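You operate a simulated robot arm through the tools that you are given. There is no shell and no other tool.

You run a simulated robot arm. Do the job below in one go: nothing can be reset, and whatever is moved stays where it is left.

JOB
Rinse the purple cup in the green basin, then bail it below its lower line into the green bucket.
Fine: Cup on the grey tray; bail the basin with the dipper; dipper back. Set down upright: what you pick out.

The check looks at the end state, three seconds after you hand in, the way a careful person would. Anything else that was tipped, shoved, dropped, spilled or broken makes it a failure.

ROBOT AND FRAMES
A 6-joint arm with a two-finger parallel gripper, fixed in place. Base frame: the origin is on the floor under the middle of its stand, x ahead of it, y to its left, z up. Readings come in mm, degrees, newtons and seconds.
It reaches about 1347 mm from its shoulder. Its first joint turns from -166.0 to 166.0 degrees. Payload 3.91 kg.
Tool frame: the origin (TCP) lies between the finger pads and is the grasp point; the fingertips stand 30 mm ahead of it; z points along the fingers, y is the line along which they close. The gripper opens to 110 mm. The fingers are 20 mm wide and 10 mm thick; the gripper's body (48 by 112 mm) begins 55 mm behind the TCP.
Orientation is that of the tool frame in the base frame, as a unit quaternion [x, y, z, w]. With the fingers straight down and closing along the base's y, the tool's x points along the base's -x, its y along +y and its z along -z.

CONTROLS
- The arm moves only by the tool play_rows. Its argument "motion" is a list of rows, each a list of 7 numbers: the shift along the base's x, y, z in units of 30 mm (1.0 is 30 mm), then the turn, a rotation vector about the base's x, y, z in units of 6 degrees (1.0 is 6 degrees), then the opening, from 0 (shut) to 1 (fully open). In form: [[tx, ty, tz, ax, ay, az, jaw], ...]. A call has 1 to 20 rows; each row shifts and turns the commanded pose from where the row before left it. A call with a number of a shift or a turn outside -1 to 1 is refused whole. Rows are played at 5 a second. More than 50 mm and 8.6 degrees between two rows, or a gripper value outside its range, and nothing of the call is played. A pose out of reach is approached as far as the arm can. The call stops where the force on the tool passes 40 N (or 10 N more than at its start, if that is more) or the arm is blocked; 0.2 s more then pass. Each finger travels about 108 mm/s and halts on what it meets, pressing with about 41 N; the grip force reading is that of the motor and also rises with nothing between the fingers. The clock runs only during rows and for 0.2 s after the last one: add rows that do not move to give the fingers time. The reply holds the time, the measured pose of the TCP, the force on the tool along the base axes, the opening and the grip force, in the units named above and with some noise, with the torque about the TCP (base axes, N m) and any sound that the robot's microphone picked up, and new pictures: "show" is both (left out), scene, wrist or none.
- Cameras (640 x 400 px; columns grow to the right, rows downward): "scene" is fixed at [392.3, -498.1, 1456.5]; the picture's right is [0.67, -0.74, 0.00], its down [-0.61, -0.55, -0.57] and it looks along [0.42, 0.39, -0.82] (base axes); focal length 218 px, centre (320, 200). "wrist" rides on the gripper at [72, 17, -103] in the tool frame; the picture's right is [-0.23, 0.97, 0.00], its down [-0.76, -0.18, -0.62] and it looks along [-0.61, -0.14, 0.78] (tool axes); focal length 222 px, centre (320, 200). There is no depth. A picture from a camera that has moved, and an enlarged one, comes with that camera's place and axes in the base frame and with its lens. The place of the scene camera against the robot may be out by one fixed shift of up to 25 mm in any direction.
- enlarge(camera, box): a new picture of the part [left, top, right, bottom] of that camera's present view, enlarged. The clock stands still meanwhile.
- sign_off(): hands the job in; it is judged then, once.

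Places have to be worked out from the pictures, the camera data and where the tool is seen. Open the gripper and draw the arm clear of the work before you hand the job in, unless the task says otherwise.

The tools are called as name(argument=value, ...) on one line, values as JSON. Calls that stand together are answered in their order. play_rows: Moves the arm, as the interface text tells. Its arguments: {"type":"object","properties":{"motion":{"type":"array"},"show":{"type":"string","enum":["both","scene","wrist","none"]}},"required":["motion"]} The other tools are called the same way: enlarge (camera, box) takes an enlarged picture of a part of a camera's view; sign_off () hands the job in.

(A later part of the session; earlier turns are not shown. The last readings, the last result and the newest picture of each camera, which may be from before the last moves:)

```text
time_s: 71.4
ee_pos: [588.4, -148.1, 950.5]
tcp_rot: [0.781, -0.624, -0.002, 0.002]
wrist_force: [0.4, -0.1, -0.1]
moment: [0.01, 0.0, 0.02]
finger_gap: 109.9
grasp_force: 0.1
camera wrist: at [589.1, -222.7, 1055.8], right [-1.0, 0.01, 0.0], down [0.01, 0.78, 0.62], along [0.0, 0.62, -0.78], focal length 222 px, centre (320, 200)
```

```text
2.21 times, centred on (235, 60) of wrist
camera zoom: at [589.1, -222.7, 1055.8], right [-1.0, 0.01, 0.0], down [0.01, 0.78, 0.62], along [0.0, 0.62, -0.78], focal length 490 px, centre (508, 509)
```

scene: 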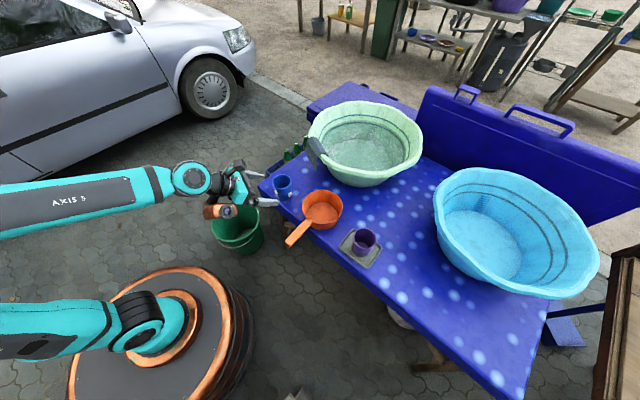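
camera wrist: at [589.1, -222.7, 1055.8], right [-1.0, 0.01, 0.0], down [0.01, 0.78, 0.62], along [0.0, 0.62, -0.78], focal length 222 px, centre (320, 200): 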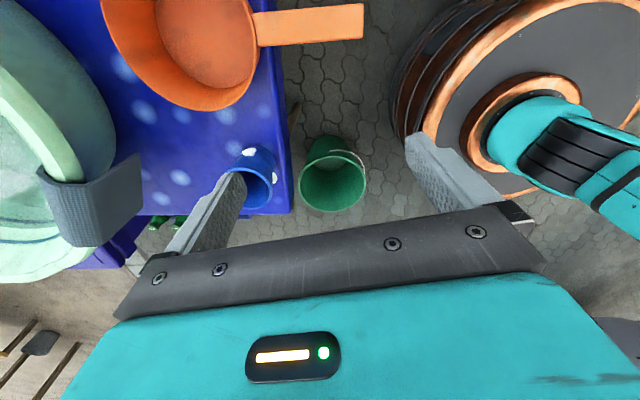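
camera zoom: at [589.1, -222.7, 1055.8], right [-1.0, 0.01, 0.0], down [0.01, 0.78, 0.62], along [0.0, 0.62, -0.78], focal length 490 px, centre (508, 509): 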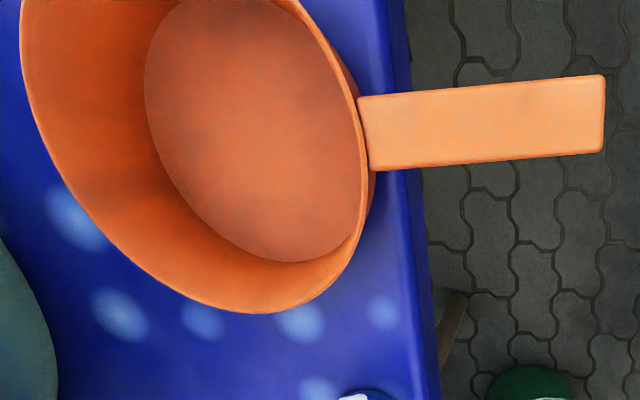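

Bucket rim: centre ≈(536, 289), z≈312, radius ≈137. The handle runs from (655,-216) to (546,-223) and is ~27 mm wide, so the dipper heading is ≈+3.4°. Finishing the unwinding toward that heading and moving behind the handle.

play_rows(motion=[[-0.077, -0.147, -0.1, 0, 0, -0.975, 1], [-0.077, -0.147, -0.1, 0, 0, -0.975, 1], [-0.077, -0.147, -0.1, 0, 0, -0.975, 1], [-0.077, -0.147, -0.1, 0, 0, -0.975, 1], [-0.077, -0.147, -0.1, 0, 0, -0.975, 1], [-0.077, -0.147, -0.1, 0, 0, -0.975, 1], [-0.077, -0.147, -0.1, 0, 0, -0.975, 1], [-0.077, -0.147, -0.1, 0, 0, -0.975, 1], [-0.077, -0.147, -0.1, 0, 0, -0.975, 1], [-0.077, -0.147, -0.1, 0, 0, -0.975, 1], [-0.077, -0.147, -0.1, 0, 0, -0.975, 1], [-0.077, -0.147, -0.1, 0, 0, -0.975, 1], [-0.077, -0.147, -0.1, 0, 0, -0.975, 1], [-0.077, -0.147, -0.1, 0, 0, -0.975, 1], [-0.077, -0.147, -0.1, 0, 0, -0.975, 1], [-0.077, -0.147, -0.1, 0, 0, -0.975, 1], [-0.077, -0.147, -0.1, 0, 0, -0.975, 1]], show="wrist")

```text
time_s: 75.0
ee_pos: [551.1, -222.9, 900.6]
tcp_rot: [-0.031, 1.0, 0.003, -0.001]
wrist_force: [-0.4, 0.7, -0.5]
moment: [-0.03, 0.01, 0.01]
finger_gap: 110.0
grasp_force: 0.0
camera wrist: at [476.6, -210.9, 1004.9], right [0.17, 0.99, 0.0], down [0.77, -0.14, 0.62], along [0.61, -0.1, -0.78], focal length 222 px, centre (320, 200)
```

wrist: 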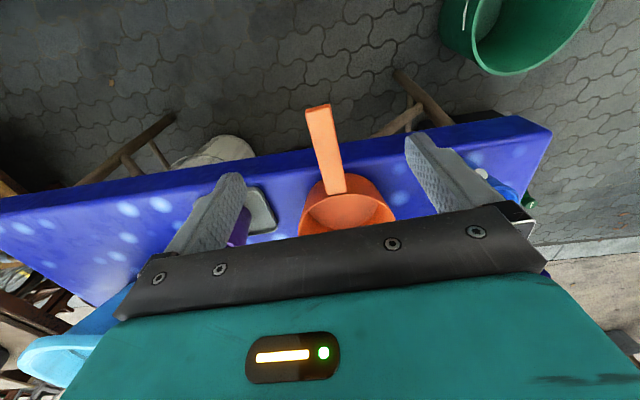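

enlarge(camera="wrist", box=[280, 90, 400, 240])

```text
2.67 times, centred on (340, 165) of wrist
camera zoom: at [476.6, -210.9, 1004.9], right [0.17, 0.99, 0.0], down [0.77, -0.14, 0.62], along [0.61, -0.1, -0.78], focal length 592 px, centre (267, 293)
```

zoom: 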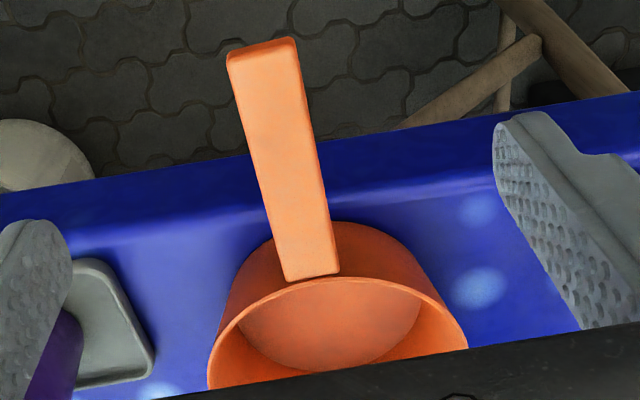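

Handle centreline confirmed (y≈-219.5 at x≈613). Pitching the gripper 40° so it approaches along the handle, and descending to the stand-off.

play_rows(motion=[[0, 0, -0.28, 0.056, -0.95, 0, 0.8], [0, 0, -0.28, 0.056, -0.95, 0, 0.8], [0, 0, -0.28, 0.056, -0.95, 0, 0.8], [0, 0, -0.28, 0.056, -0.95, 0, 0.8], [0, 0, -0.28, 0.056, -0.95, 0, 0.8], [0, 0, -0.28, 0.056, -0.95, 0, 0.8], [-0.05, 0, -0.28, 0.056, -0.95, 0, 0.8]])

```text
time_s: 76.6
ee_pos: [547.0, -223.5, 841.4]
tcp_rot: [-0.028, 0.939, 0.011, 0.342]
wrist_force: [-0.1, 0.0, 0.4]
moment: [0.01, 0.01, -0.01]
finger_gap: 88.0
grasp_force: 0.0
camera wrist: at [425.2, -214.2, 875.8], right [0.11, 0.98, 0.15], down [0.19, -0.17, 0.97], along [0.97, -0.08, -0.21], focal length 222 px, centre (320, 200)
```

scene: 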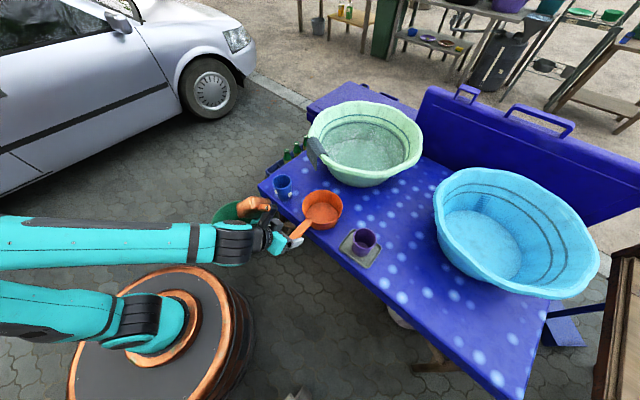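
wrist: 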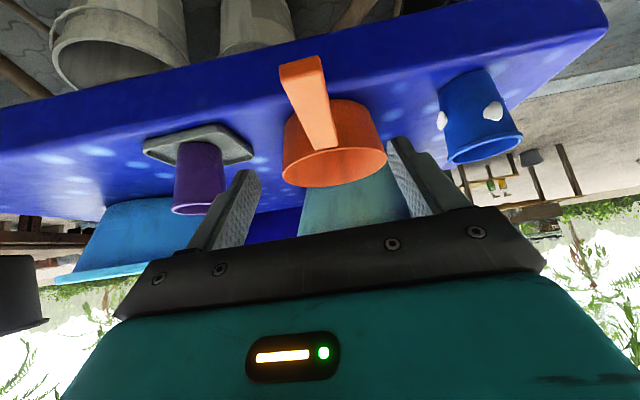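

enlarge(camera="wrist", box=[240, 40, 420, 200])

```text
2.50 times, centred on (330, 120) of wrist
camera zoom: at [425.2, -214.2, 875.8], right [0.11, 0.98, 0.15], down [0.19, -0.17, 0.97], along [0.97, -0.08, -0.21], focal length 555 px, centre (295, 400)
```

zoom: 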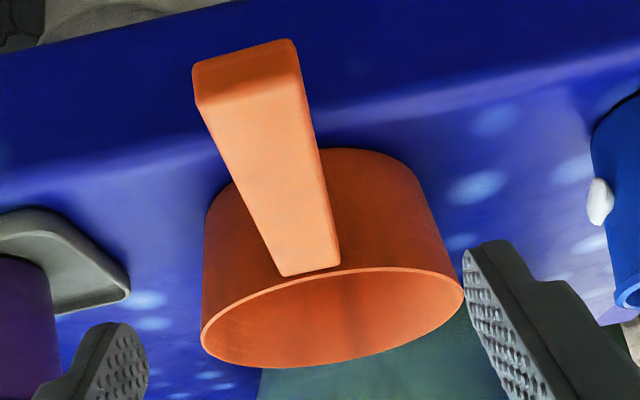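

Handle ~26 mm wide and ~9 mm thick, top at z≈770 near x=613. Advancing along the tool axis to straddle it.

play_rows(motion=[[0.44, 0.027, -0.509, 0, 0, 0, 0.8], [0.44, 0.027, -0.509, 0, 0, 0, 0.8], [0.44, 0.027, -0.509, 0, 0, 0, 0.7], [0.44, 0.027, -0.509, 0, 0, 0, 0.7], [0.44, 0.027, -0.509, 0, 0, 0, 0.7]])

enlarge(camera="scene", box=[260, 180, 360, 280])

enlarge(camera="wrist", box=[240, 90, 420, 240])

```text
time_s: 77.8
ee_pos: [612.6, -217.7, 766.2]
tcp_rot: [-0.03, 0.939, 0.013, 0.341]
wrist_force: [0.2, 0.4, 0.1]
moment: [0.0, 0.0, 0.03]
finger_gap: 77.0
grasp_force: 0.0
camera wrist: at [490.8, -209.5, 799.3], right [0.11, 0.98, 0.15], down [0.2, -0.17, 0.97], along [0.97, -0.08, -0.21], focal length 222 px, centre (320, 200)
```

scene: 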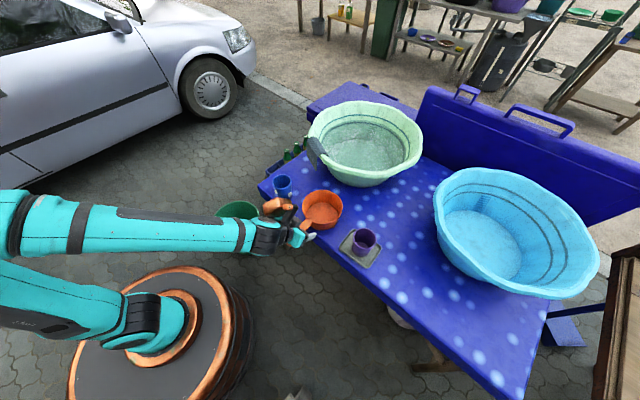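
wrist: 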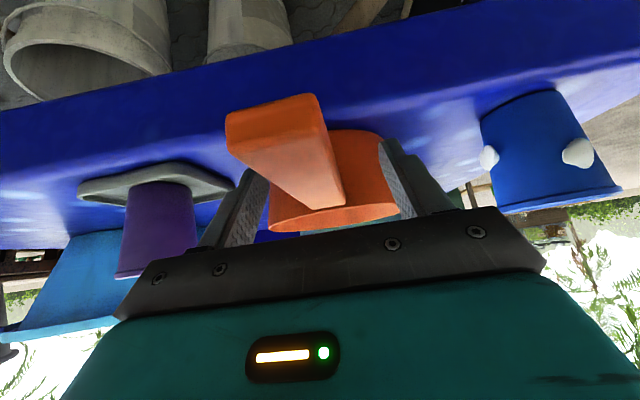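

```text
4.00 times, centred on (310, 230) of scene
camera zoom: at [392.3, -498.1, 1456.5], right [0.67, -0.74, 0.0], down [-0.61, -0.55, -0.57], along [0.42, 0.39, -0.82], focal length 874 px, centre (360, 80)
```

zoom: 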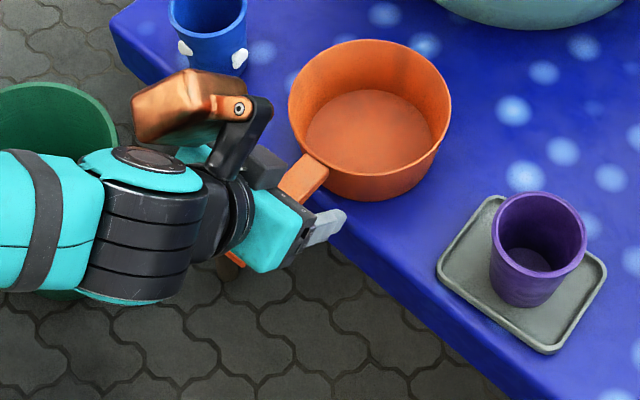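

```text
2.67 times, centred on (330, 165) of wrist
camera zoom: at [490.8, -209.5, 799.3], right [0.11, 0.98, 0.15], down [0.2, -0.17, 0.97], along [0.97, -0.08, -0.21], focal length 592 px, centre (293, 293)
```

zoom: 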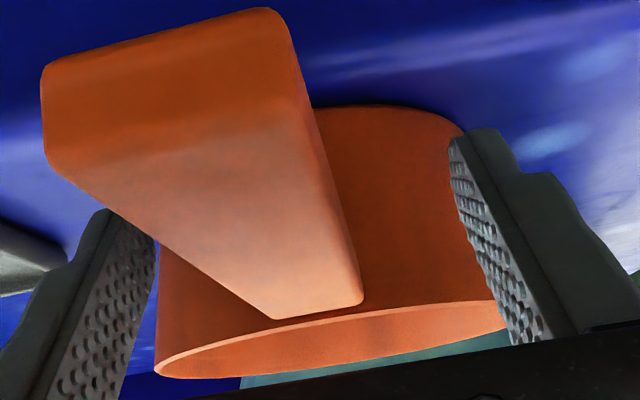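

Fingers straddle the handle, body clear of the handle tip. Closing.

play_rows(motion=[[0, 0, 0, 0, 0, 0, 0.5], [0, 0, 0, 0, 0, 0, 0.3], [0, 0, 0, 0, 0, 0, 0.1], [0, 0, 0, 0, 0, 0, 0], [0, 0, 0, 0, 0, 0, 0], [0, 0, 0, 0, 0, 0, 0]], show="wrist")

```text
time_s: 79.2
ee_pos: [613.2, -218.7, 765.6]
tcp_rot: [-0.03, 0.94, 0.012, 0.341]
wrist_force: [0.0, -0.9, -0.1]
moment: [0.01, 0.02, -0.02]
finger_gap: 27.8
grasp_force: 40.7
camera wrist: at [490.7, -209.6, 799.4], right [0.11, 0.98, 0.15], down [0.2, -0.17, 0.97], along [0.97, -0.08, -0.21], focal length 222 px, centre (320, 200)
```

wrist: 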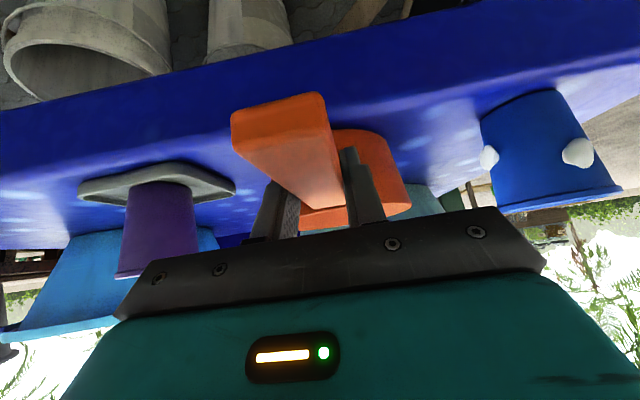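

Gripped at 27.8 mm. Test lift in small steps, watching whether the pan droops.

play_rows(motion=[[0, 0, 0.1, 0, 0, 0, 0], [0, 0, 0.2, 0, 0, 0, 0], [0, 0, 0.4, 0, 0, 0, 0], [0, 0, 0.6, 0, 0, 0, 0], [0, 0, 0.4, 0, 0, 0, 0], [0, 0, 0, 0, 0, 0, 0]])

enlarge(camera="scene", box=[260, 170, 360, 270])

```text
time_s: 80.6
ee_pos: [612.8, -218.9, 815.8]
tcp_rot: [-0.03, 0.939, 0.012, 0.341]
wrist_force: [-0.6, -0.2, -1.1]
moment: [-0.01, 0.13, 0.0]
finger_gap: 27.6
grasp_force: 41.3
camera wrist: at [491.2, -209.8, 850.6], right [0.11, 0.98, 0.15], down [0.2, -0.17, 0.97], along [0.97, -0.08, -0.21], focal length 222 px, centre (320, 200)
```

scene: 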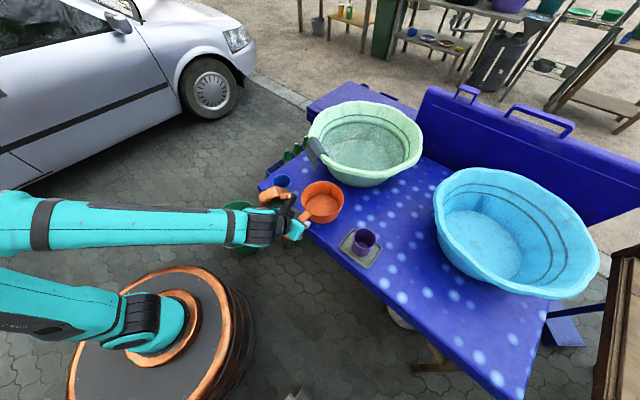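
wrist: 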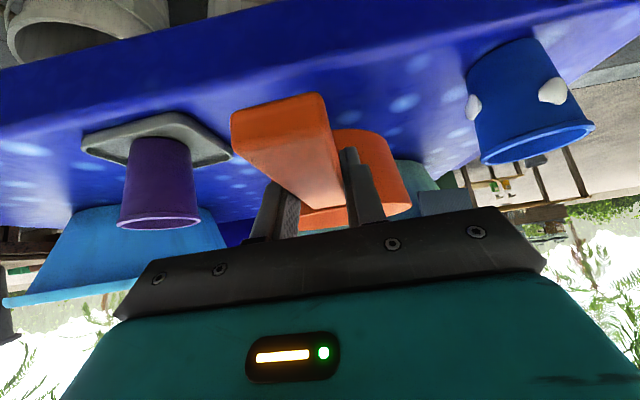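

```text
4.00 times, centred on (310, 220) of scene
camera zoom: at [392.3, -498.1, 1456.5], right [0.67, -0.74, 0.0], down [-0.61, -0.55, -0.57], along [0.42, 0.39, -0.82], focal length 874 px, centre (360, 120)
```

zoom: 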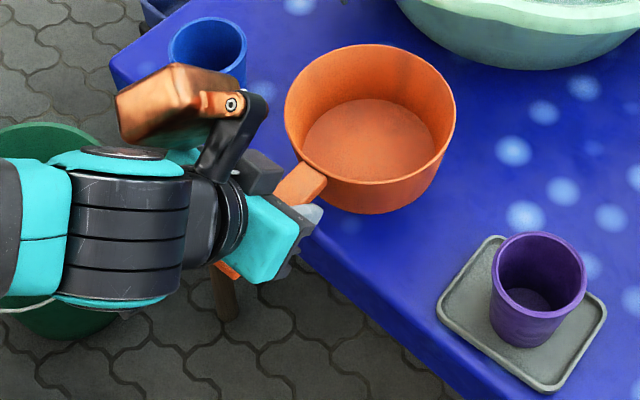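

The dipper hangs level and firm (only 0.13 N·m of moment). Raising it above rim height and carrying it over the basin.

play_rows(motion=[[0, 0, 0.7, 0, 0, 0, 0], [0, 0, 1, 0, 0, 0, 0], [0, 0, 1, 0, 0, 0, 0], [0, 0, 1, 0, 0, 0, 0], [0, 0, 1, 0, 0, 0, 0], [0.4, 0.08, 0.6, 0, 0, 0, 0], [0.9, 0.18, 0.2, 0, 0, 0, 0], [0.95, 0.19, 0, 0, 0, 0, 0], [0.95, 0.19, 0, 0, 0, 0, 0], [0.95, 0.19, 0, 0, 0, 0, 0], [0.95, 0.19, 0, 0, 0, 0, 0], [0.95, 0.19, 0, 0, 0, 0, 0], [0.95, 0.19, 0, 0, 0, 0, 0], [0.95, 0.19, 0, 0, 0, 0, 0], [0.95, 0.19, 0, 0, 0, 0, 0], [0.95, 0.19, 0, 0, 0, 0, 0], [0.95, 0.19, 0, 0, 0, 0, 0], [0.75, 0.15, 0, 0, 0, 0, 0], [0.25, 0.05, 0, 0, 0, 0, 0]])

enlarge(camera="scene", box=[290, 60, 440, 200])

```text
time_s: 84.6
ee_pos: [967.5, -147.7, 980.7]
tcp_rot: [-0.029, 0.94, 0.012, 0.34]
wrist_force: [0.7, 0.5, -1.6]
moment: [-0.04, 0.09, -0.03]
finger_gap: 27.4
grasp_force: 41.4
camera wrist: at [845.5, -139.4, 1015.0], right [0.11, 0.98, 0.15], down [0.2, -0.17, 0.97], along [0.97, -0.08, -0.21], focal length 222 px, centre (320, 200)
```

scene: 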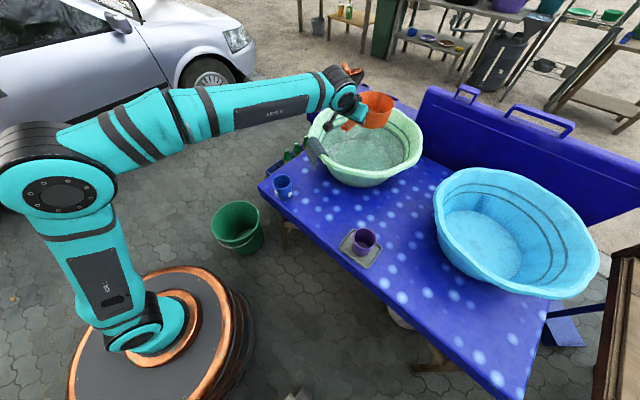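
wrist: 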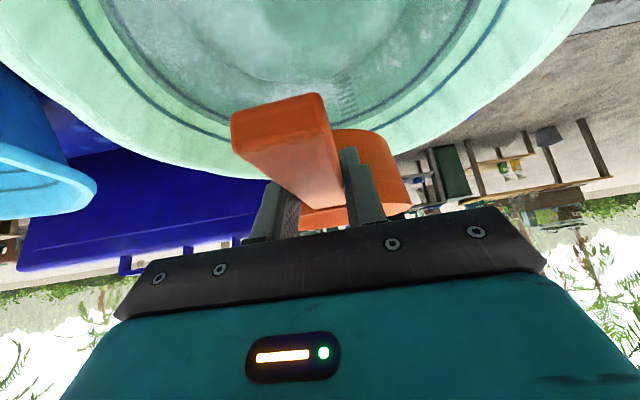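

```text
2.86 times, centred on (365, 130) of scene
camera zoom: at [392.3, -498.1, 1456.5], right [0.67, -0.74, 0.0], down [-0.61, -0.55, -0.57], along [0.42, 0.39, -0.82], focal length 624 px, centre (191, 400)
```

zoom: 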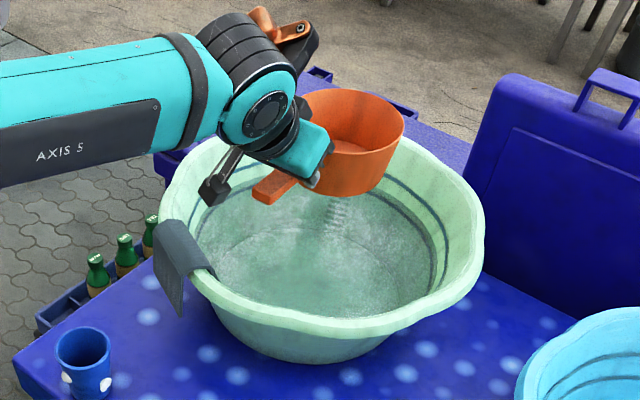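

Over the basin. Tilting the dipper nose-down 22° and lowering to the water.

play_rows(motion=[[0, 0, -0.4, -0.054, 0.915, 0, 0], [0, 0, -0.4, -0.054, 0.915, 0, 0], [0, 0, -0.4, -0.054, 0.915, 0, 0], [0, 0, -0.4, -0.054, 0.92, 0, 0], [0, 0, -0.4, 0, 0, 0, 0], [0, 0, -0.4, 0, 0, 0, 0], [0, 0, -0.3, 0, 0, 0, 0], [0, 0, -0.3, 0, 0, 0, 0]])

enlarge(camera="scene", box=[290, 60, 440, 200])

```text
time_s: 86.4
ee_pos: [967.6, -148.5, 891.7]
tcp_rot: [-0.031, 0.987, 0.007, 0.156]
wrist_force: [0.2, 0.0, -1.6]
moment: [-0.01, 0.07, 0.05]
finger_gap: 27.6
grasp_force: 40.6
camera wrist: at [866.7, -137.9, 968.5], right [0.16, 0.98, 0.07], down [0.54, -0.15, 0.83], along [0.82, -0.09, -0.56], focal length 222 px, centre (320, 200)
```

scene: 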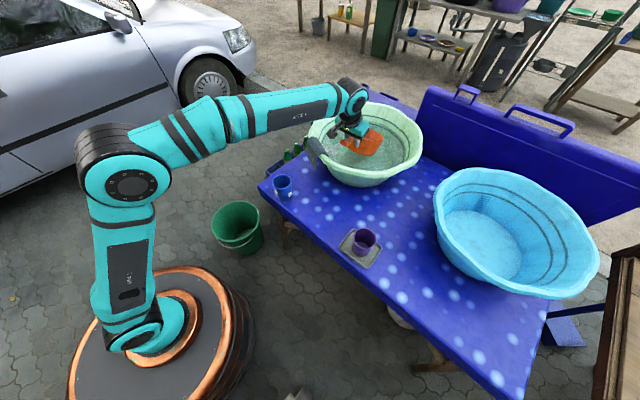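
wrist: 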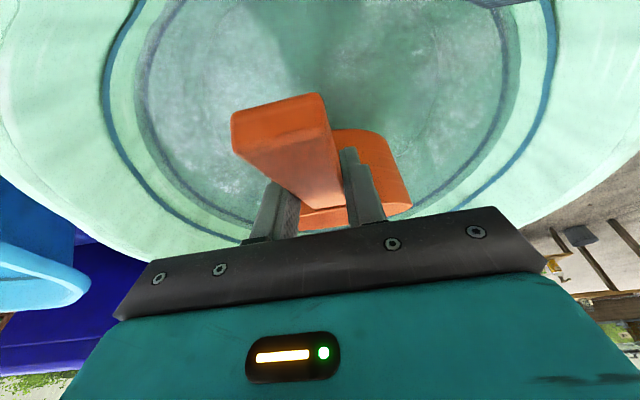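

```text
2.86 times, centred on (365, 130) of scene
camera zoom: at [392.3, -498.1, 1456.5], right [0.67, -0.74, 0.0], down [-0.61, -0.55, -0.57], along [0.42, 0.39, -0.82], focal length 624 px, centre (191, 400)
```

zoom: 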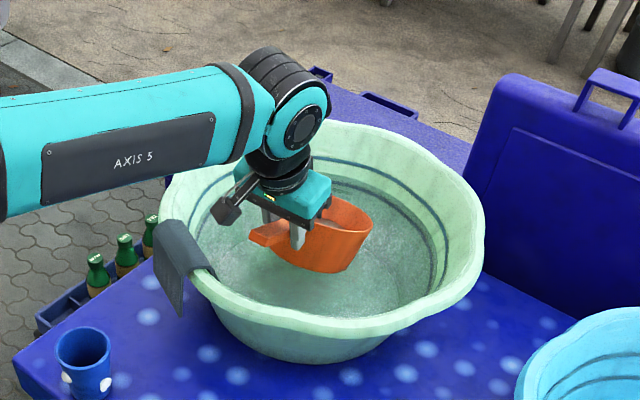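

play_rows(motion=[[0, 0, -0.3, 0, 0, 0, 0], [0, 0, -0.3, 0, 0, 0, 0], [0, 0, -0.3, 0, 0, 0, 0]], show="wrist")

enlarge(camera="scene", box=[330, 100, 420, 180])

```text
time_s: 87.2
ee_pos: [967.8, -147.5, 863.8]
tcp_rot: [-0.031, 0.987, 0.007, 0.156]
wrist_force: [-0.1, 0.4, -2.0]
moment: [-0.03, 0.06, 0.03]
finger_gap: 27.6
grasp_force: 41.1
camera wrist: at [867.0, -137.7, 941.2], right [0.16, 0.98, 0.07], down [0.54, -0.15, 0.83], along [0.83, -0.09, -0.56], focal length 222 px, centre (320, 200)
```

wrist: 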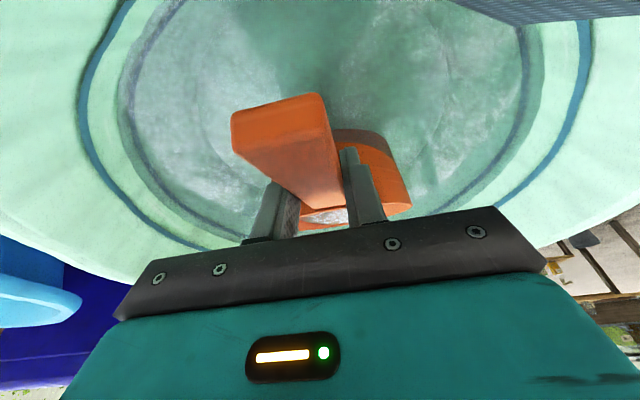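

```text
5.00 times, centred on (375, 140) of scene
camera zoom: at [392.3, -498.1, 1456.5], right [0.67, -0.74, 0.0], down [-0.61, -0.55, -0.57], along [0.42, 0.39, -0.82], focal length 1092 px, centre (45, 500)
```

zoom: 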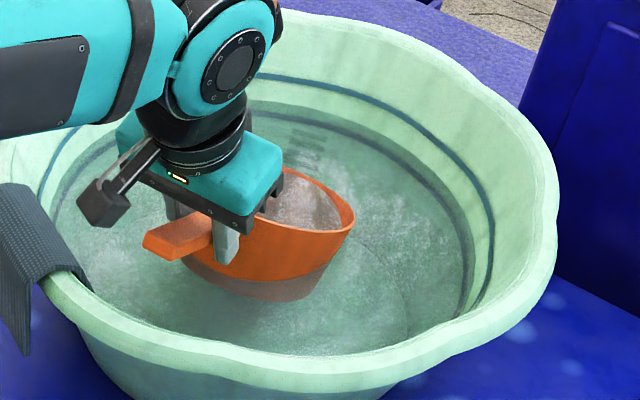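

The pan's lower part is under water but the front lip still stands clear. Lowering further in small steps.

play_rows(motion=[[0, 0, -0.3, 0, 0, 0, 0], [0, 0, -0.2, 0, 0, 0, 0]], show="wrist")

enlarge(camera="scene", box=[330, 100, 420, 180])

```text
time_s: 87.8
ee_pos: [967.8, -147.6, 847.3]
tcp_rot: [-0.03, 0.988, 0.007, 0.154]
wrist_force: [-0.2, -0.3, -7.3]
moment: [-0.01, 0.53, -0.01]
finger_gap: 27.6
grasp_force: 41.2
camera wrist: at [867.3, -137.9, 925.5], right [0.16, 0.98, 0.07], down [0.54, -0.15, 0.83], along [0.82, -0.09, -0.56], focal length 222 px, centre (320, 200)
```

wrist: 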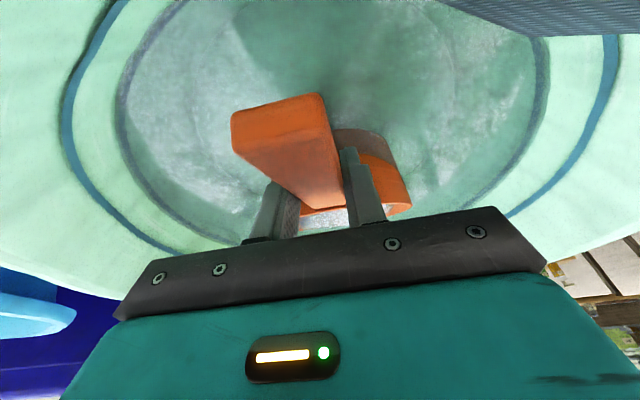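

```text
5.00 times, centred on (375, 140) of scene
camera zoom: at [392.3, -498.1, 1456.5], right [0.67, -0.74, 0.0], down [-0.61, -0.55, -0.57], along [0.42, 0.39, -0.82], focal length 1092 px, centre (45, 500)
```

zoom: 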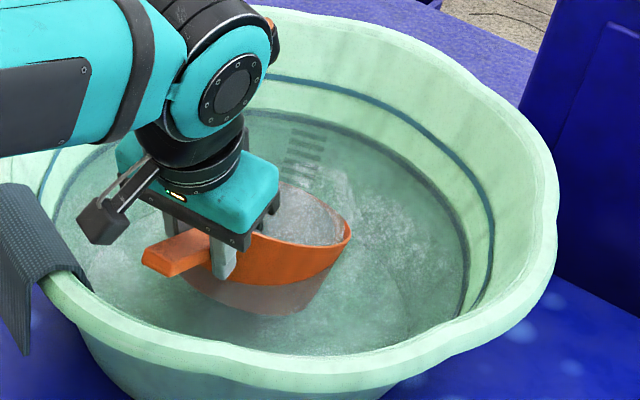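

The force jumped to -7.3 N, so the dipper has taken on about 0.55 kg of water. Raising it slowly at this tilt, then levelling.

play_rows(motion=[[0, 0, 0, 0, 0, 0, 0], [0, 0, 0.2, 0, 0, 0, 0], [0, 0, 0.3, 0, 0, 0, 0], [0, 0, 0.3, 0, 0, 0, 0], [0, 0, 0.3, 0, 0, 0, 0], [0, 0, 0.3, 0, 0, 0, 0], [0, 0, 0.2, 0, 0, 0, 0]], show="wrist")

enlarge(camera="scene", box=[330, 90, 420, 170])

```text
time_s: 89.4
ee_pos: [966.9, -148.6, 897.1]
tcp_rot: [-0.031, 0.987, 0.008, 0.155]
wrist_force: [0.1, 0.2, -6.0]
moment: [-0.02, 0.46, -0.02]
finger_gap: 27.7
grasp_force: 41.1
camera wrist: at [866.8, -138.4, 973.8], right [0.16, 0.98, 0.07], down [0.54, -0.15, 0.83], along [0.82, -0.09, -0.56], focal length 222 px, centre (320, 200)
```

wrist: 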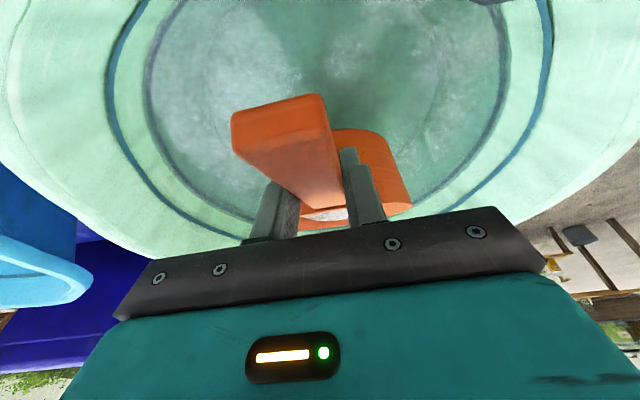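

```text
5.00 times, centred on (375, 130) of scene
camera zoom: at [392.3, -498.1, 1456.5], right [0.67, -0.74, 0.0], down [-0.61, -0.55, -0.57], along [0.42, 0.39, -0.82], focal length 1092 px, centre (45, 550)
```

zoom: 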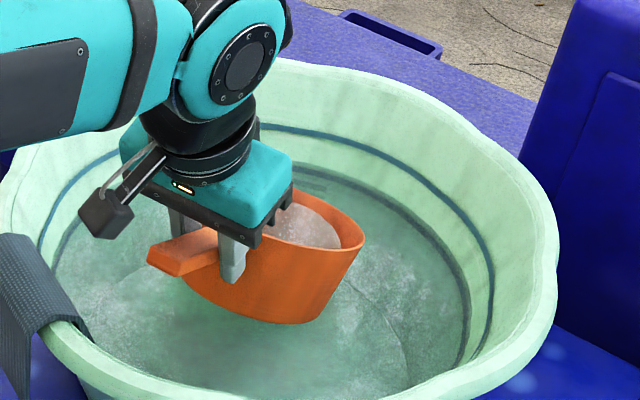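

It carries ~0.45 kg firmly, and the water stands at about z≈776. Before carrying water anywhere I want to prove the pouring pose over the bucket with an empty dipper, so I'll tip this scoop back into the basin first.

play_rows(motion=[[-0.3, 0, 0.4, -0.05, 0.85, 0, 0], [-0.3, 0, 0.4, -0.05, 0.85, 0, 0], [-0.3, 0, 0.4, -0.05, 0.85, 0, 0], [0, 0, 0.4, -0.05, 0.85, 0, 0], [0, 0, 0.4, -0.05, 0.85, 0, 0], [0, 0, 0.4, -0.05, 0.85, 0, 0], [0, 0, 0.3, -0.05, 0.85, 0, 0], [0, 0, 0.3, -0.05, 0.85, 0, 0], [0, 0, 0, -0.05, 0.85, 0, 0], [0, 0, 0, -0.05, 0.85, 0, 0], [0, 0, 0, 0, 0, 0, 0], [0, 0, 0, 0, 0, 0, 0], [0, 0, 0, 0, 0, 0, 0]])

enlarge(camera="scene", box=[310, 60, 430, 180])

```text
time_s: 92.2
ee_pos: [870.7, -142.0, 908.3]
tcp_rot: [-0.029, 0.96, -0.007, -0.279]
wrist_force: [12.3, 1.9, 5.5]
moment: [0.15, -0.87, 0.1]
finger_gap: 27.3
grasp_force: 41.6
out of reach, approached as far as the arm can: row 8, 9, 10
camera wrist: at [863.9, -125.9, 1034.7], right [0.13, 0.98, -0.12], down [0.99, -0.12, 0.12], along [0.1, -0.13, -0.99], focal length 222 px, centre (320, 200)
```

scene: 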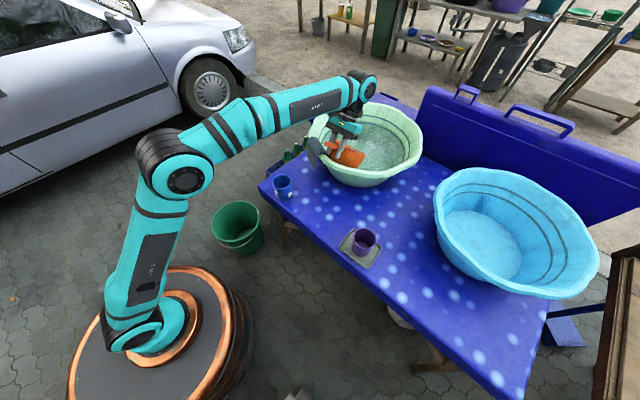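
wrist: 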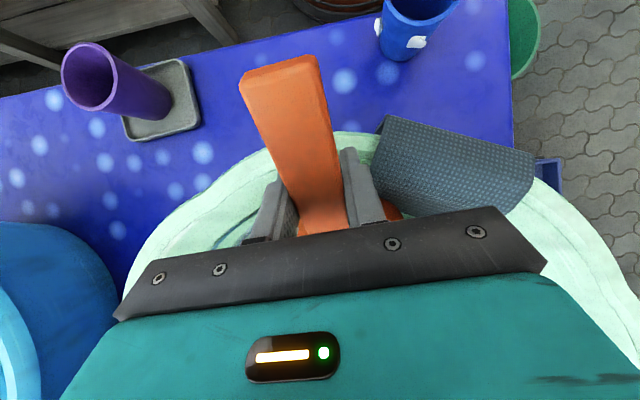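

```text
3.33 times, centred on (370, 120) of scene
camera zoom: at [392.3, -498.1, 1456.5], right [0.67, -0.74, 0.0], down [-0.61, -0.55, -0.57], along [0.42, 0.39, -0.82], focal length 728 px, centre (153, 467)
```

zoom: 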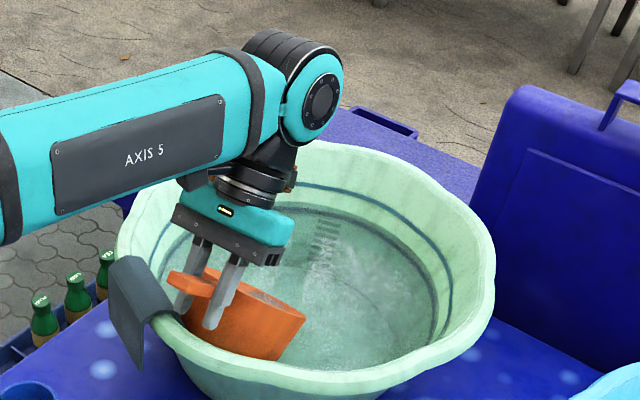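

The arm ran out of wrist bend, drifted, and the pan now leans on the basin's near wall (12 N). I'll relieve it by untilting while moving up and away from that wall, two rows at a time.

play_rows(motion=[[0.3, 0, 0.3, 0.05, -0.8, 0, 0], [0.3, 0, 0.3, 0.05, -0.8, 0, 0]])

```text
time_s: 92.8
ee_pos: [888.3, -142.5, 926.7]
tcp_rot: [-0.029, 0.978, -0.002, -0.205]
wrist_force: [1.0, -0.1, -4.0]
moment: [-0.01, 0.26, 0.05]
finger_gap: 27.3
grasp_force: 40.7
camera wrist: at [863.4, -128.2, 1050.2], right [0.15, 0.98, -0.08], down [0.96, -0.12, 0.27], along [0.25, -0.12, -0.96], focal length 222 px, centre (320, 200)
```

scene: 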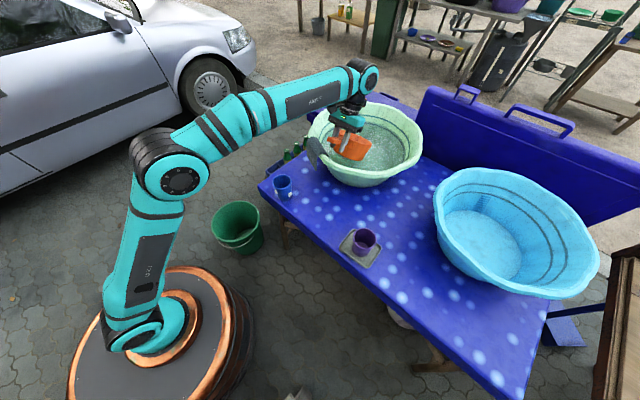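
wrist: 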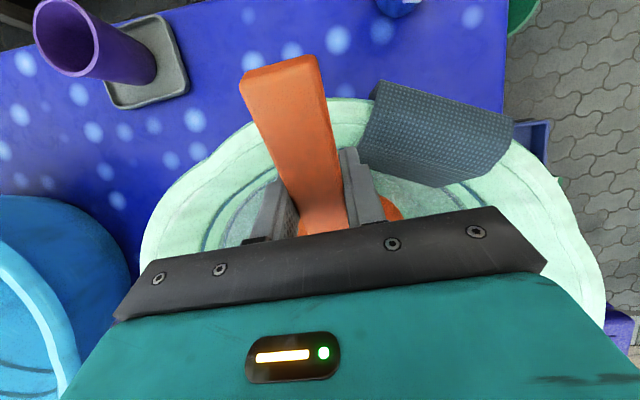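

Contact is relieved, but the dipper may have pivoted in the grip. Looking closely.

enlarge(camera="scene", box=[310, 60, 430, 180])

enlarge(camera="wrist", box=[200, 30, 440, 240])

```text
3.33 times, centred on (370, 120) of scene
camera zoom: at [392.3, -498.1, 1456.5], right [0.67, -0.74, 0.0], down [-0.61, -0.55, -0.57], along [0.42, 0.39, -0.82], focal length 728 px, centre (153, 467)
```

zoom: 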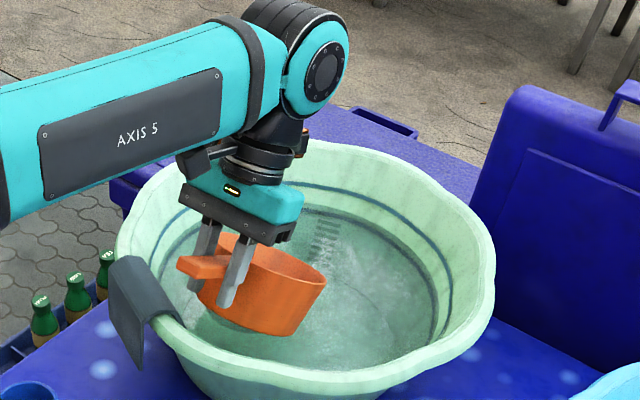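

```text
1.90 times, centred on (320, 135) of wrist
camera zoom: at [863.4, -128.2, 1050.2], right [0.15, 0.98, -0.08], down [0.96, -0.12, 0.27], along [0.25, -0.12, -0.96], focal length 423 px, centre (320, 324)
```

zoom: 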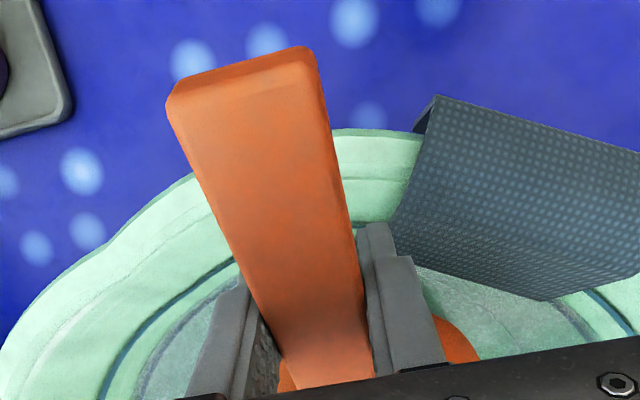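

The dipper has pivoted about 35° in the grip (tool now ~84° to it) and still holds ~0.25 kg. I'll go back over the basin centre with the tool vertical, then empty it by rolling sideways over the basin.

play_rows(motion=[[0.4, 0, 0.4, 0.05, -0.8, 0, 0], [0.5, 0, 0.4, 0.05, -0.8, 0, 0], [0.6, 0, 0.2, 0.05, -0.8, 0, 0], [0.6, 0, 0, 0.05, -0.8, 0, 0], [0.4, 0, 0, 0.05, -0.75, 0, 0]])

enlarge(camera="scene", box=[310, 60, 430, 180])

```text
time_s: 94.0
ee_pos: [963.7, -142.5, 955.9]
tcp_rot: [-0.031, 1.0, 0.005, 0.002]
wrist_force: [-0.2, 0.0, -3.8]
moment: [0.03, 0.33, -0.02]
finger_gap: 27.2
grasp_force: 41.1
camera wrist: at [890.2, -130.7, 1059.8], right [0.17, 0.99, 0.01], down [0.77, -0.14, 0.62], along [0.62, -0.1, -0.78], focal length 222 px, centre (320, 200)
```

scene: 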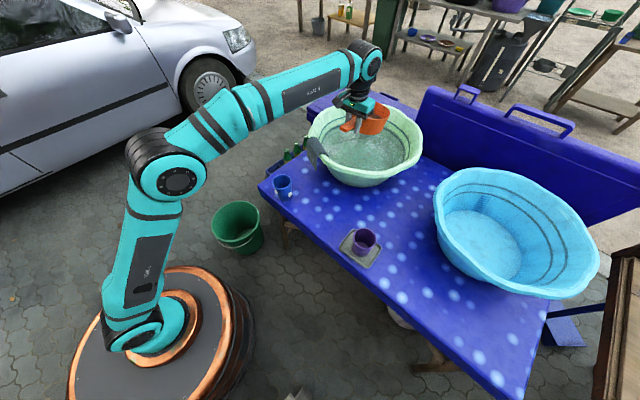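
wrist: 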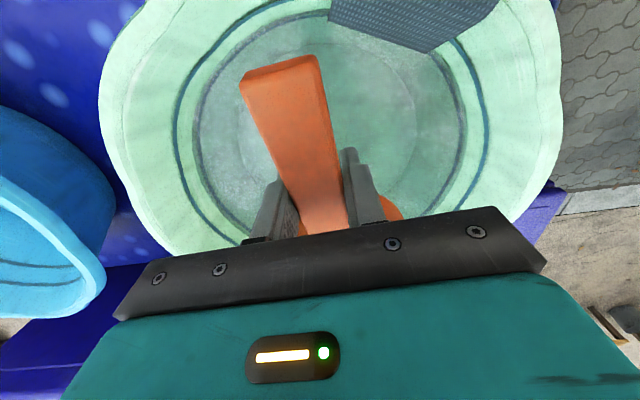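

```text
3.33 times, centred on (370, 120) of scene
camera zoom: at [392.3, -498.1, 1456.5], right [0.67, -0.74, 0.0], down [-0.61, -0.55, -0.57], along [0.42, 0.39, -0.82], focal length 728 px, centre (153, 467)
```

zoom: 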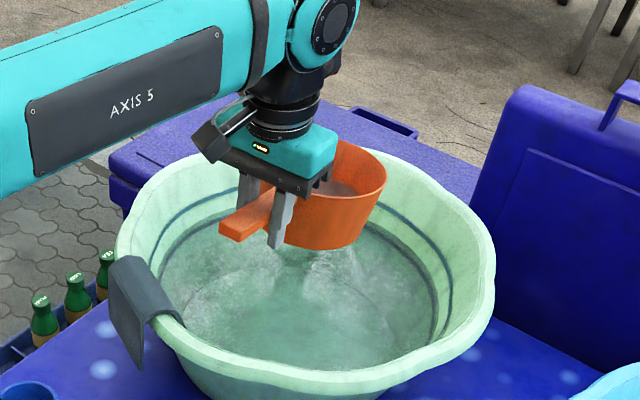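

The pan is about level now with ~0.25 kg aboard and the tool vertical. Rolling it sideways over the basin to empty it.

play_rows(motion=[[0.1, 0.1, 0, 0.96, 0.05, 0, 0], [0, 0.1, 0, 0.96, 0.05, 0, 0], [0, 0, 0, 0.96, 0.05, 0, 0], [0, 0, 0, 0.96, 0.05, 0, 0], [0, 0, 0, 0.96, 0.05, 0, 0], [0, 0, 0, 0.96, 0.05, 0, 0], [0, 0, 0, 0.96, 0.05, 0, 0], [0, 0, 0, 0.96, 0.05, 0, 0], [0, 0, 0, 0.96, 0.05, 0, 0], [0, 0, 0, 0.96, 0.05, 0, 0], [0, 0, 0, 0.96, 0.05, 0, 0], [0, 0, 0, 0.96, 0.05, 0, 0], [0, 0, 0, 0.96, 0.05, 0, 0], [0, 0, 0, 0, 0, 0, 0], [0, 0, 0, 0, 0, 0, 0], [0, 0, 0, 0, 0, 0, 0]])

enlarge(camera="scene", box=[310, 60, 430, 180])

```text
time_s: 97.4
ee_pos: [965.9, -136.8, 956.0]
tcp_rot: [-0.022, 0.791, 0.612, -0.012]
wrist_force: [0.3, 0.5, -1.1]
moment: [-0.04, 0.14, 0.0]
finger_gap: 27.1
grasp_force: 41.1
camera wrist: at [898.9, -235.8, 998.4], right [0.21, 0.26, 0.94], down [0.79, -0.61, -0.01], along [0.57, 0.75, -0.33], focal length 222 px, centre (320, 200)
```

scene: 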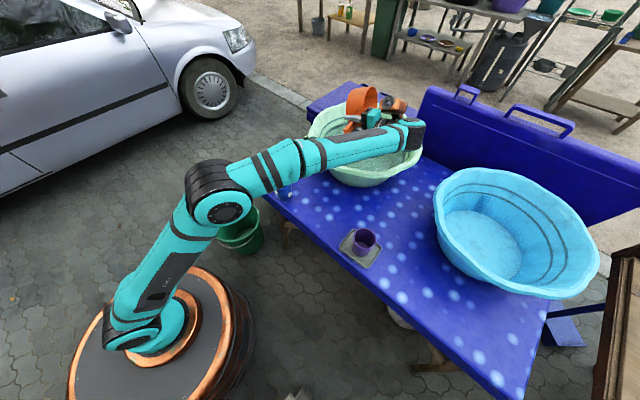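
wrist: 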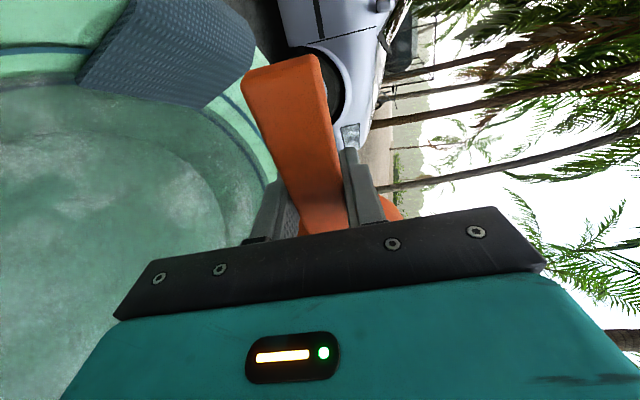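

```text
3.33 times, centred on (370, 120) of scene
camera zoom: at [392.3, -498.1, 1456.5], right [0.67, -0.74, 0.0], down [-0.61, -0.55, -0.57], along [0.42, 0.39, -0.82], focal length 728 px, centre (153, 467)
```

zoom: 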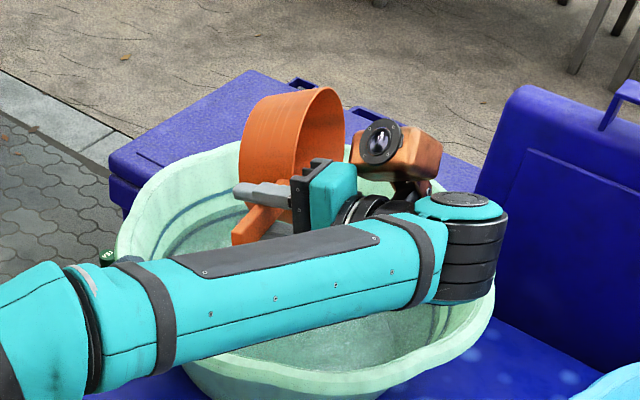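

Emptied cleanly (1.1 N left, just the pan). Rolling back upright and carrying the empty dipper back to its spot to regrasp it at a better angle.

play_rows(motion=[[0, 0, 0, -0.96, -0.05, 0, 0], [0, 0, 0, -0.96, -0.05, 0, 0], [0, 0, 0, -0.96, -0.05, 0, 0], [0, 0, 0, -0.96, -0.05, 0, 0], [0, 0, 0, -0.96, -0.05, 0, 0], [0, 0, 0, -0.96, -0.05, 0, 0], [0, 0, 0.1, -0.96, -0.05, 0, 0], [0, 0, 0.1, -0.96, -0.05, 0, 0], [0, 0, 0.1, -0.96, -0.05, 0, 0], [0, 0, 0.1, -0.96, -0.05, 0, 0], [0, 0, 0.1, -0.96, -0.05, 0, 0], [0, 0, 0.1, -0.96, -0.05, 0, 0], [0, 0, 0.1, -0.96, -0.05, 0, 0], [0, 0, 0.1, 0, -0.5, 0, 0], [0, 0, 0.1, 0, -0.5, 0, 0]])

enlarge(camera="scene", box=[300, 50, 440, 190])

enlarge(camera="wrist", box=[200, 30, 440, 240])

```text
time_s: 100.6
ee_pos: [965.5, -136.4, 983.9]
tcp_rot: [-0.03, 0.998, 0.002, 0.054]
wrist_force: [0.4, -1.5, -1.9]
moment: [0.01, 0.16, 0.03]
finger_gap: 27.2
grasp_force: 40.5
camera wrist: at [882.7, -124.7, 1078.8], right [0.17, 0.99, 0.03], down [0.7, -0.14, 0.7], along [0.69, -0.1, -0.71], focal length 222 px, centre (320, 200)
```

scene: 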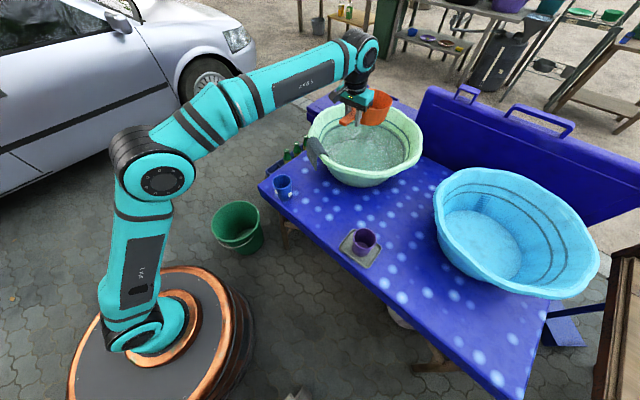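
wrist: 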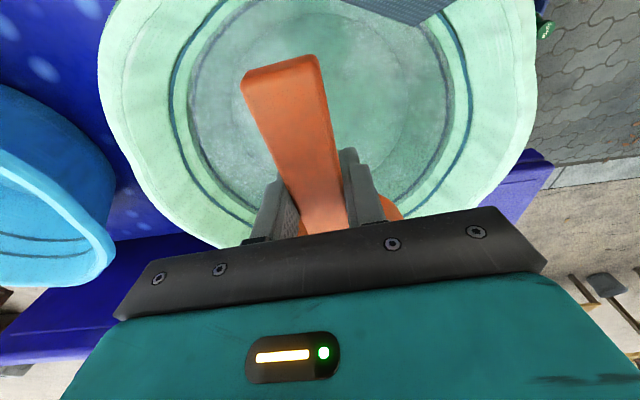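

```text
2.86 times, centred on (370, 120) of scene
camera zoom: at [392.3, -498.1, 1456.5], right [0.67, -0.74, 0.0], down [-0.61, -0.55, -0.57], along [0.42, 0.39, -0.82], focal length 624 px, centre (177, 429)
```

zoom: 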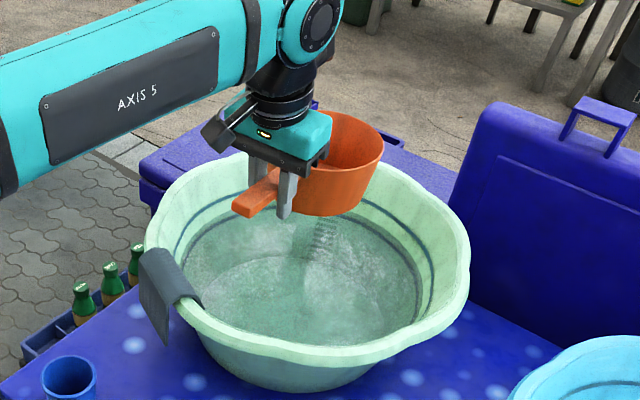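

```text
1.90 times, centred on (320, 135) of wrist
camera zoom: at [882.7, -124.7, 1078.8], right [0.17, 0.99, 0.03], down [0.7, -0.14, 0.7], along [0.69, -0.1, -0.71], focal length 423 px, centre (320, 324)
```

zoom: 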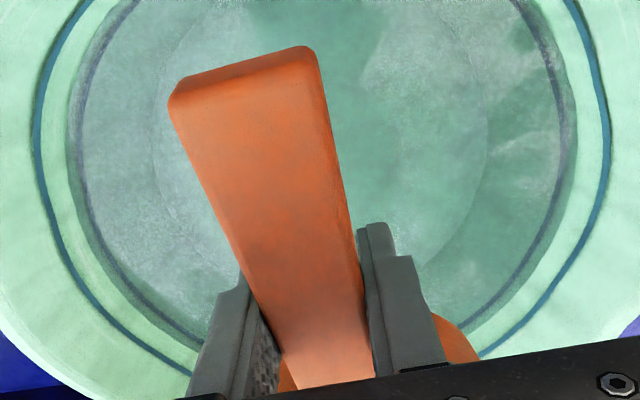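

The dipper hangs level with the tool near-vertical, and the basin hasn't moved in the scene view. Carrying it back over its spot.

play_rows(motion=[[-0.5, -0.12, 0, 0, 0, 0, 0], [-0.93, -0.218, 0, 0, 0, 0, 0], [-0.93, -0.218, 0, 0, 0, 0, 0], [-0.93, -0.218, 0, 0, 0, 0, 0], [-0.93, -0.218, 0, 0, 0, 0, 0], [-0.93, -0.218, 0, 0, 0, 0, 0], [-0.93, -0.218, 0, 0, 0, 0, 0], [-0.93, -0.218, 0, 0, 0, 0, 0], [-0.93, -0.218, 0, 0, 0, 0, 0], [-0.93, -0.218, 0, 0, 0, 0, 0], [-0.93, -0.218, 0, 0, 0, 0, 0], [-0.93, -0.218, 0, 0, 0, 0, 0], [-0.93, -0.218, -0.3, 0, 0, 0, 0], [-0.1, -0.02, -0.9, 0, 0, 0, 0], [0, 0, -1, 0, 0, 0, 0], [0, 0, -1, 0, 0, 0, 0], [0, 0, -1, 0, 0, 0, 0], [0, 0, -1, 0, 0, 0, 0], [0, 0, -0.7, 0, 0, 0, 0]])

enlarge(camera="scene", box=[250, 160, 390, 270])

```text
time_s: 104.6
ee_pos: [612.5, -219.3, 806.4]
tcp_rot: [-0.031, 0.998, 0.003, 0.054]
wrist_force: [-0.8, -0.1, -1.1]
moment: [0.0, 0.14, -0.05]
finger_gap: 26.9
grasp_force: 40.6
camera wrist: at [529.5, -206.6, 902.2], right [0.17, 0.99, 0.03], down [0.7, -0.14, 0.7], along [0.69, -0.1, -0.71], focal length 222 px, centre (320, 200)
```

scene: 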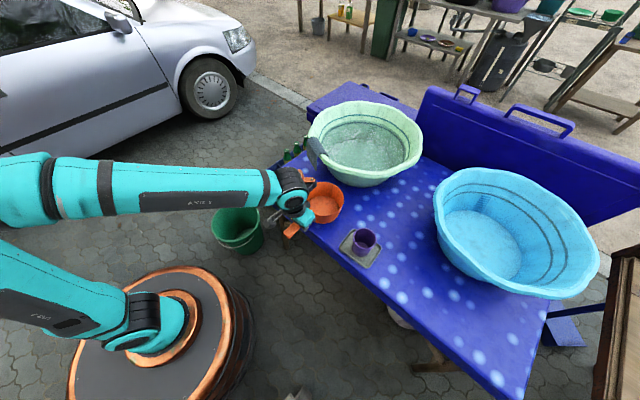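
wrist: 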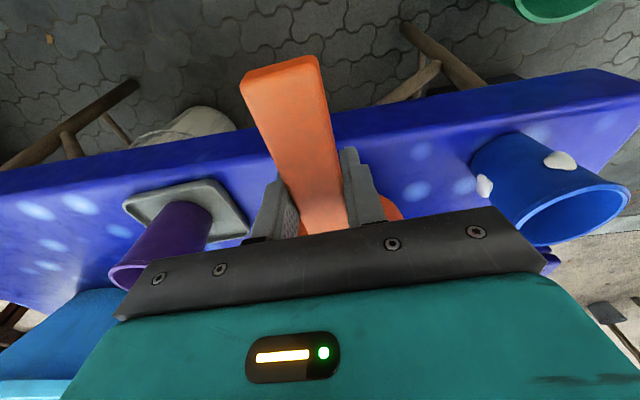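

```text
3.64 times, centred on (320, 215) of scene
camera zoom: at [392.3, -498.1, 1456.5], right [0.67, -0.74, 0.0], down [-0.61, -0.55, -0.57], along [0.42, 0.39, -0.82], focal length 794 px, centre (320, 146)
```

zoom: 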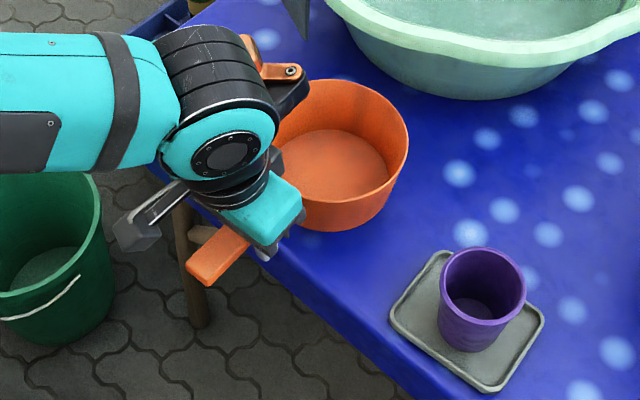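

Right above its old place. Lowering slowly to the table.

play_rows(motion=[[0, 0, -0.3, 0, 0, 0, 0], [0, 0, -0.3, 0, 0, 0, 0], [0, 0, -0.3, 0, 0, 0, 0], [0, 0, -0.1, 0, 0, 0, 0], [0, 0, -0.1, 0, 0, 0, 0], [0, 0, 0, 0, 0, 0, 0]], show="none")

```text
time_s: 106.0
ee_pos: [612.8, -218.9, 772.4]
tcp_rot: [-0.031, 0.998, 0.003, 0.053]
wrist_force: [0.0, -0.4, -1.5]
moment: [0.0, 0.11, 0.05]
finger_gap: 27.1
grasp_force: 40.3
```

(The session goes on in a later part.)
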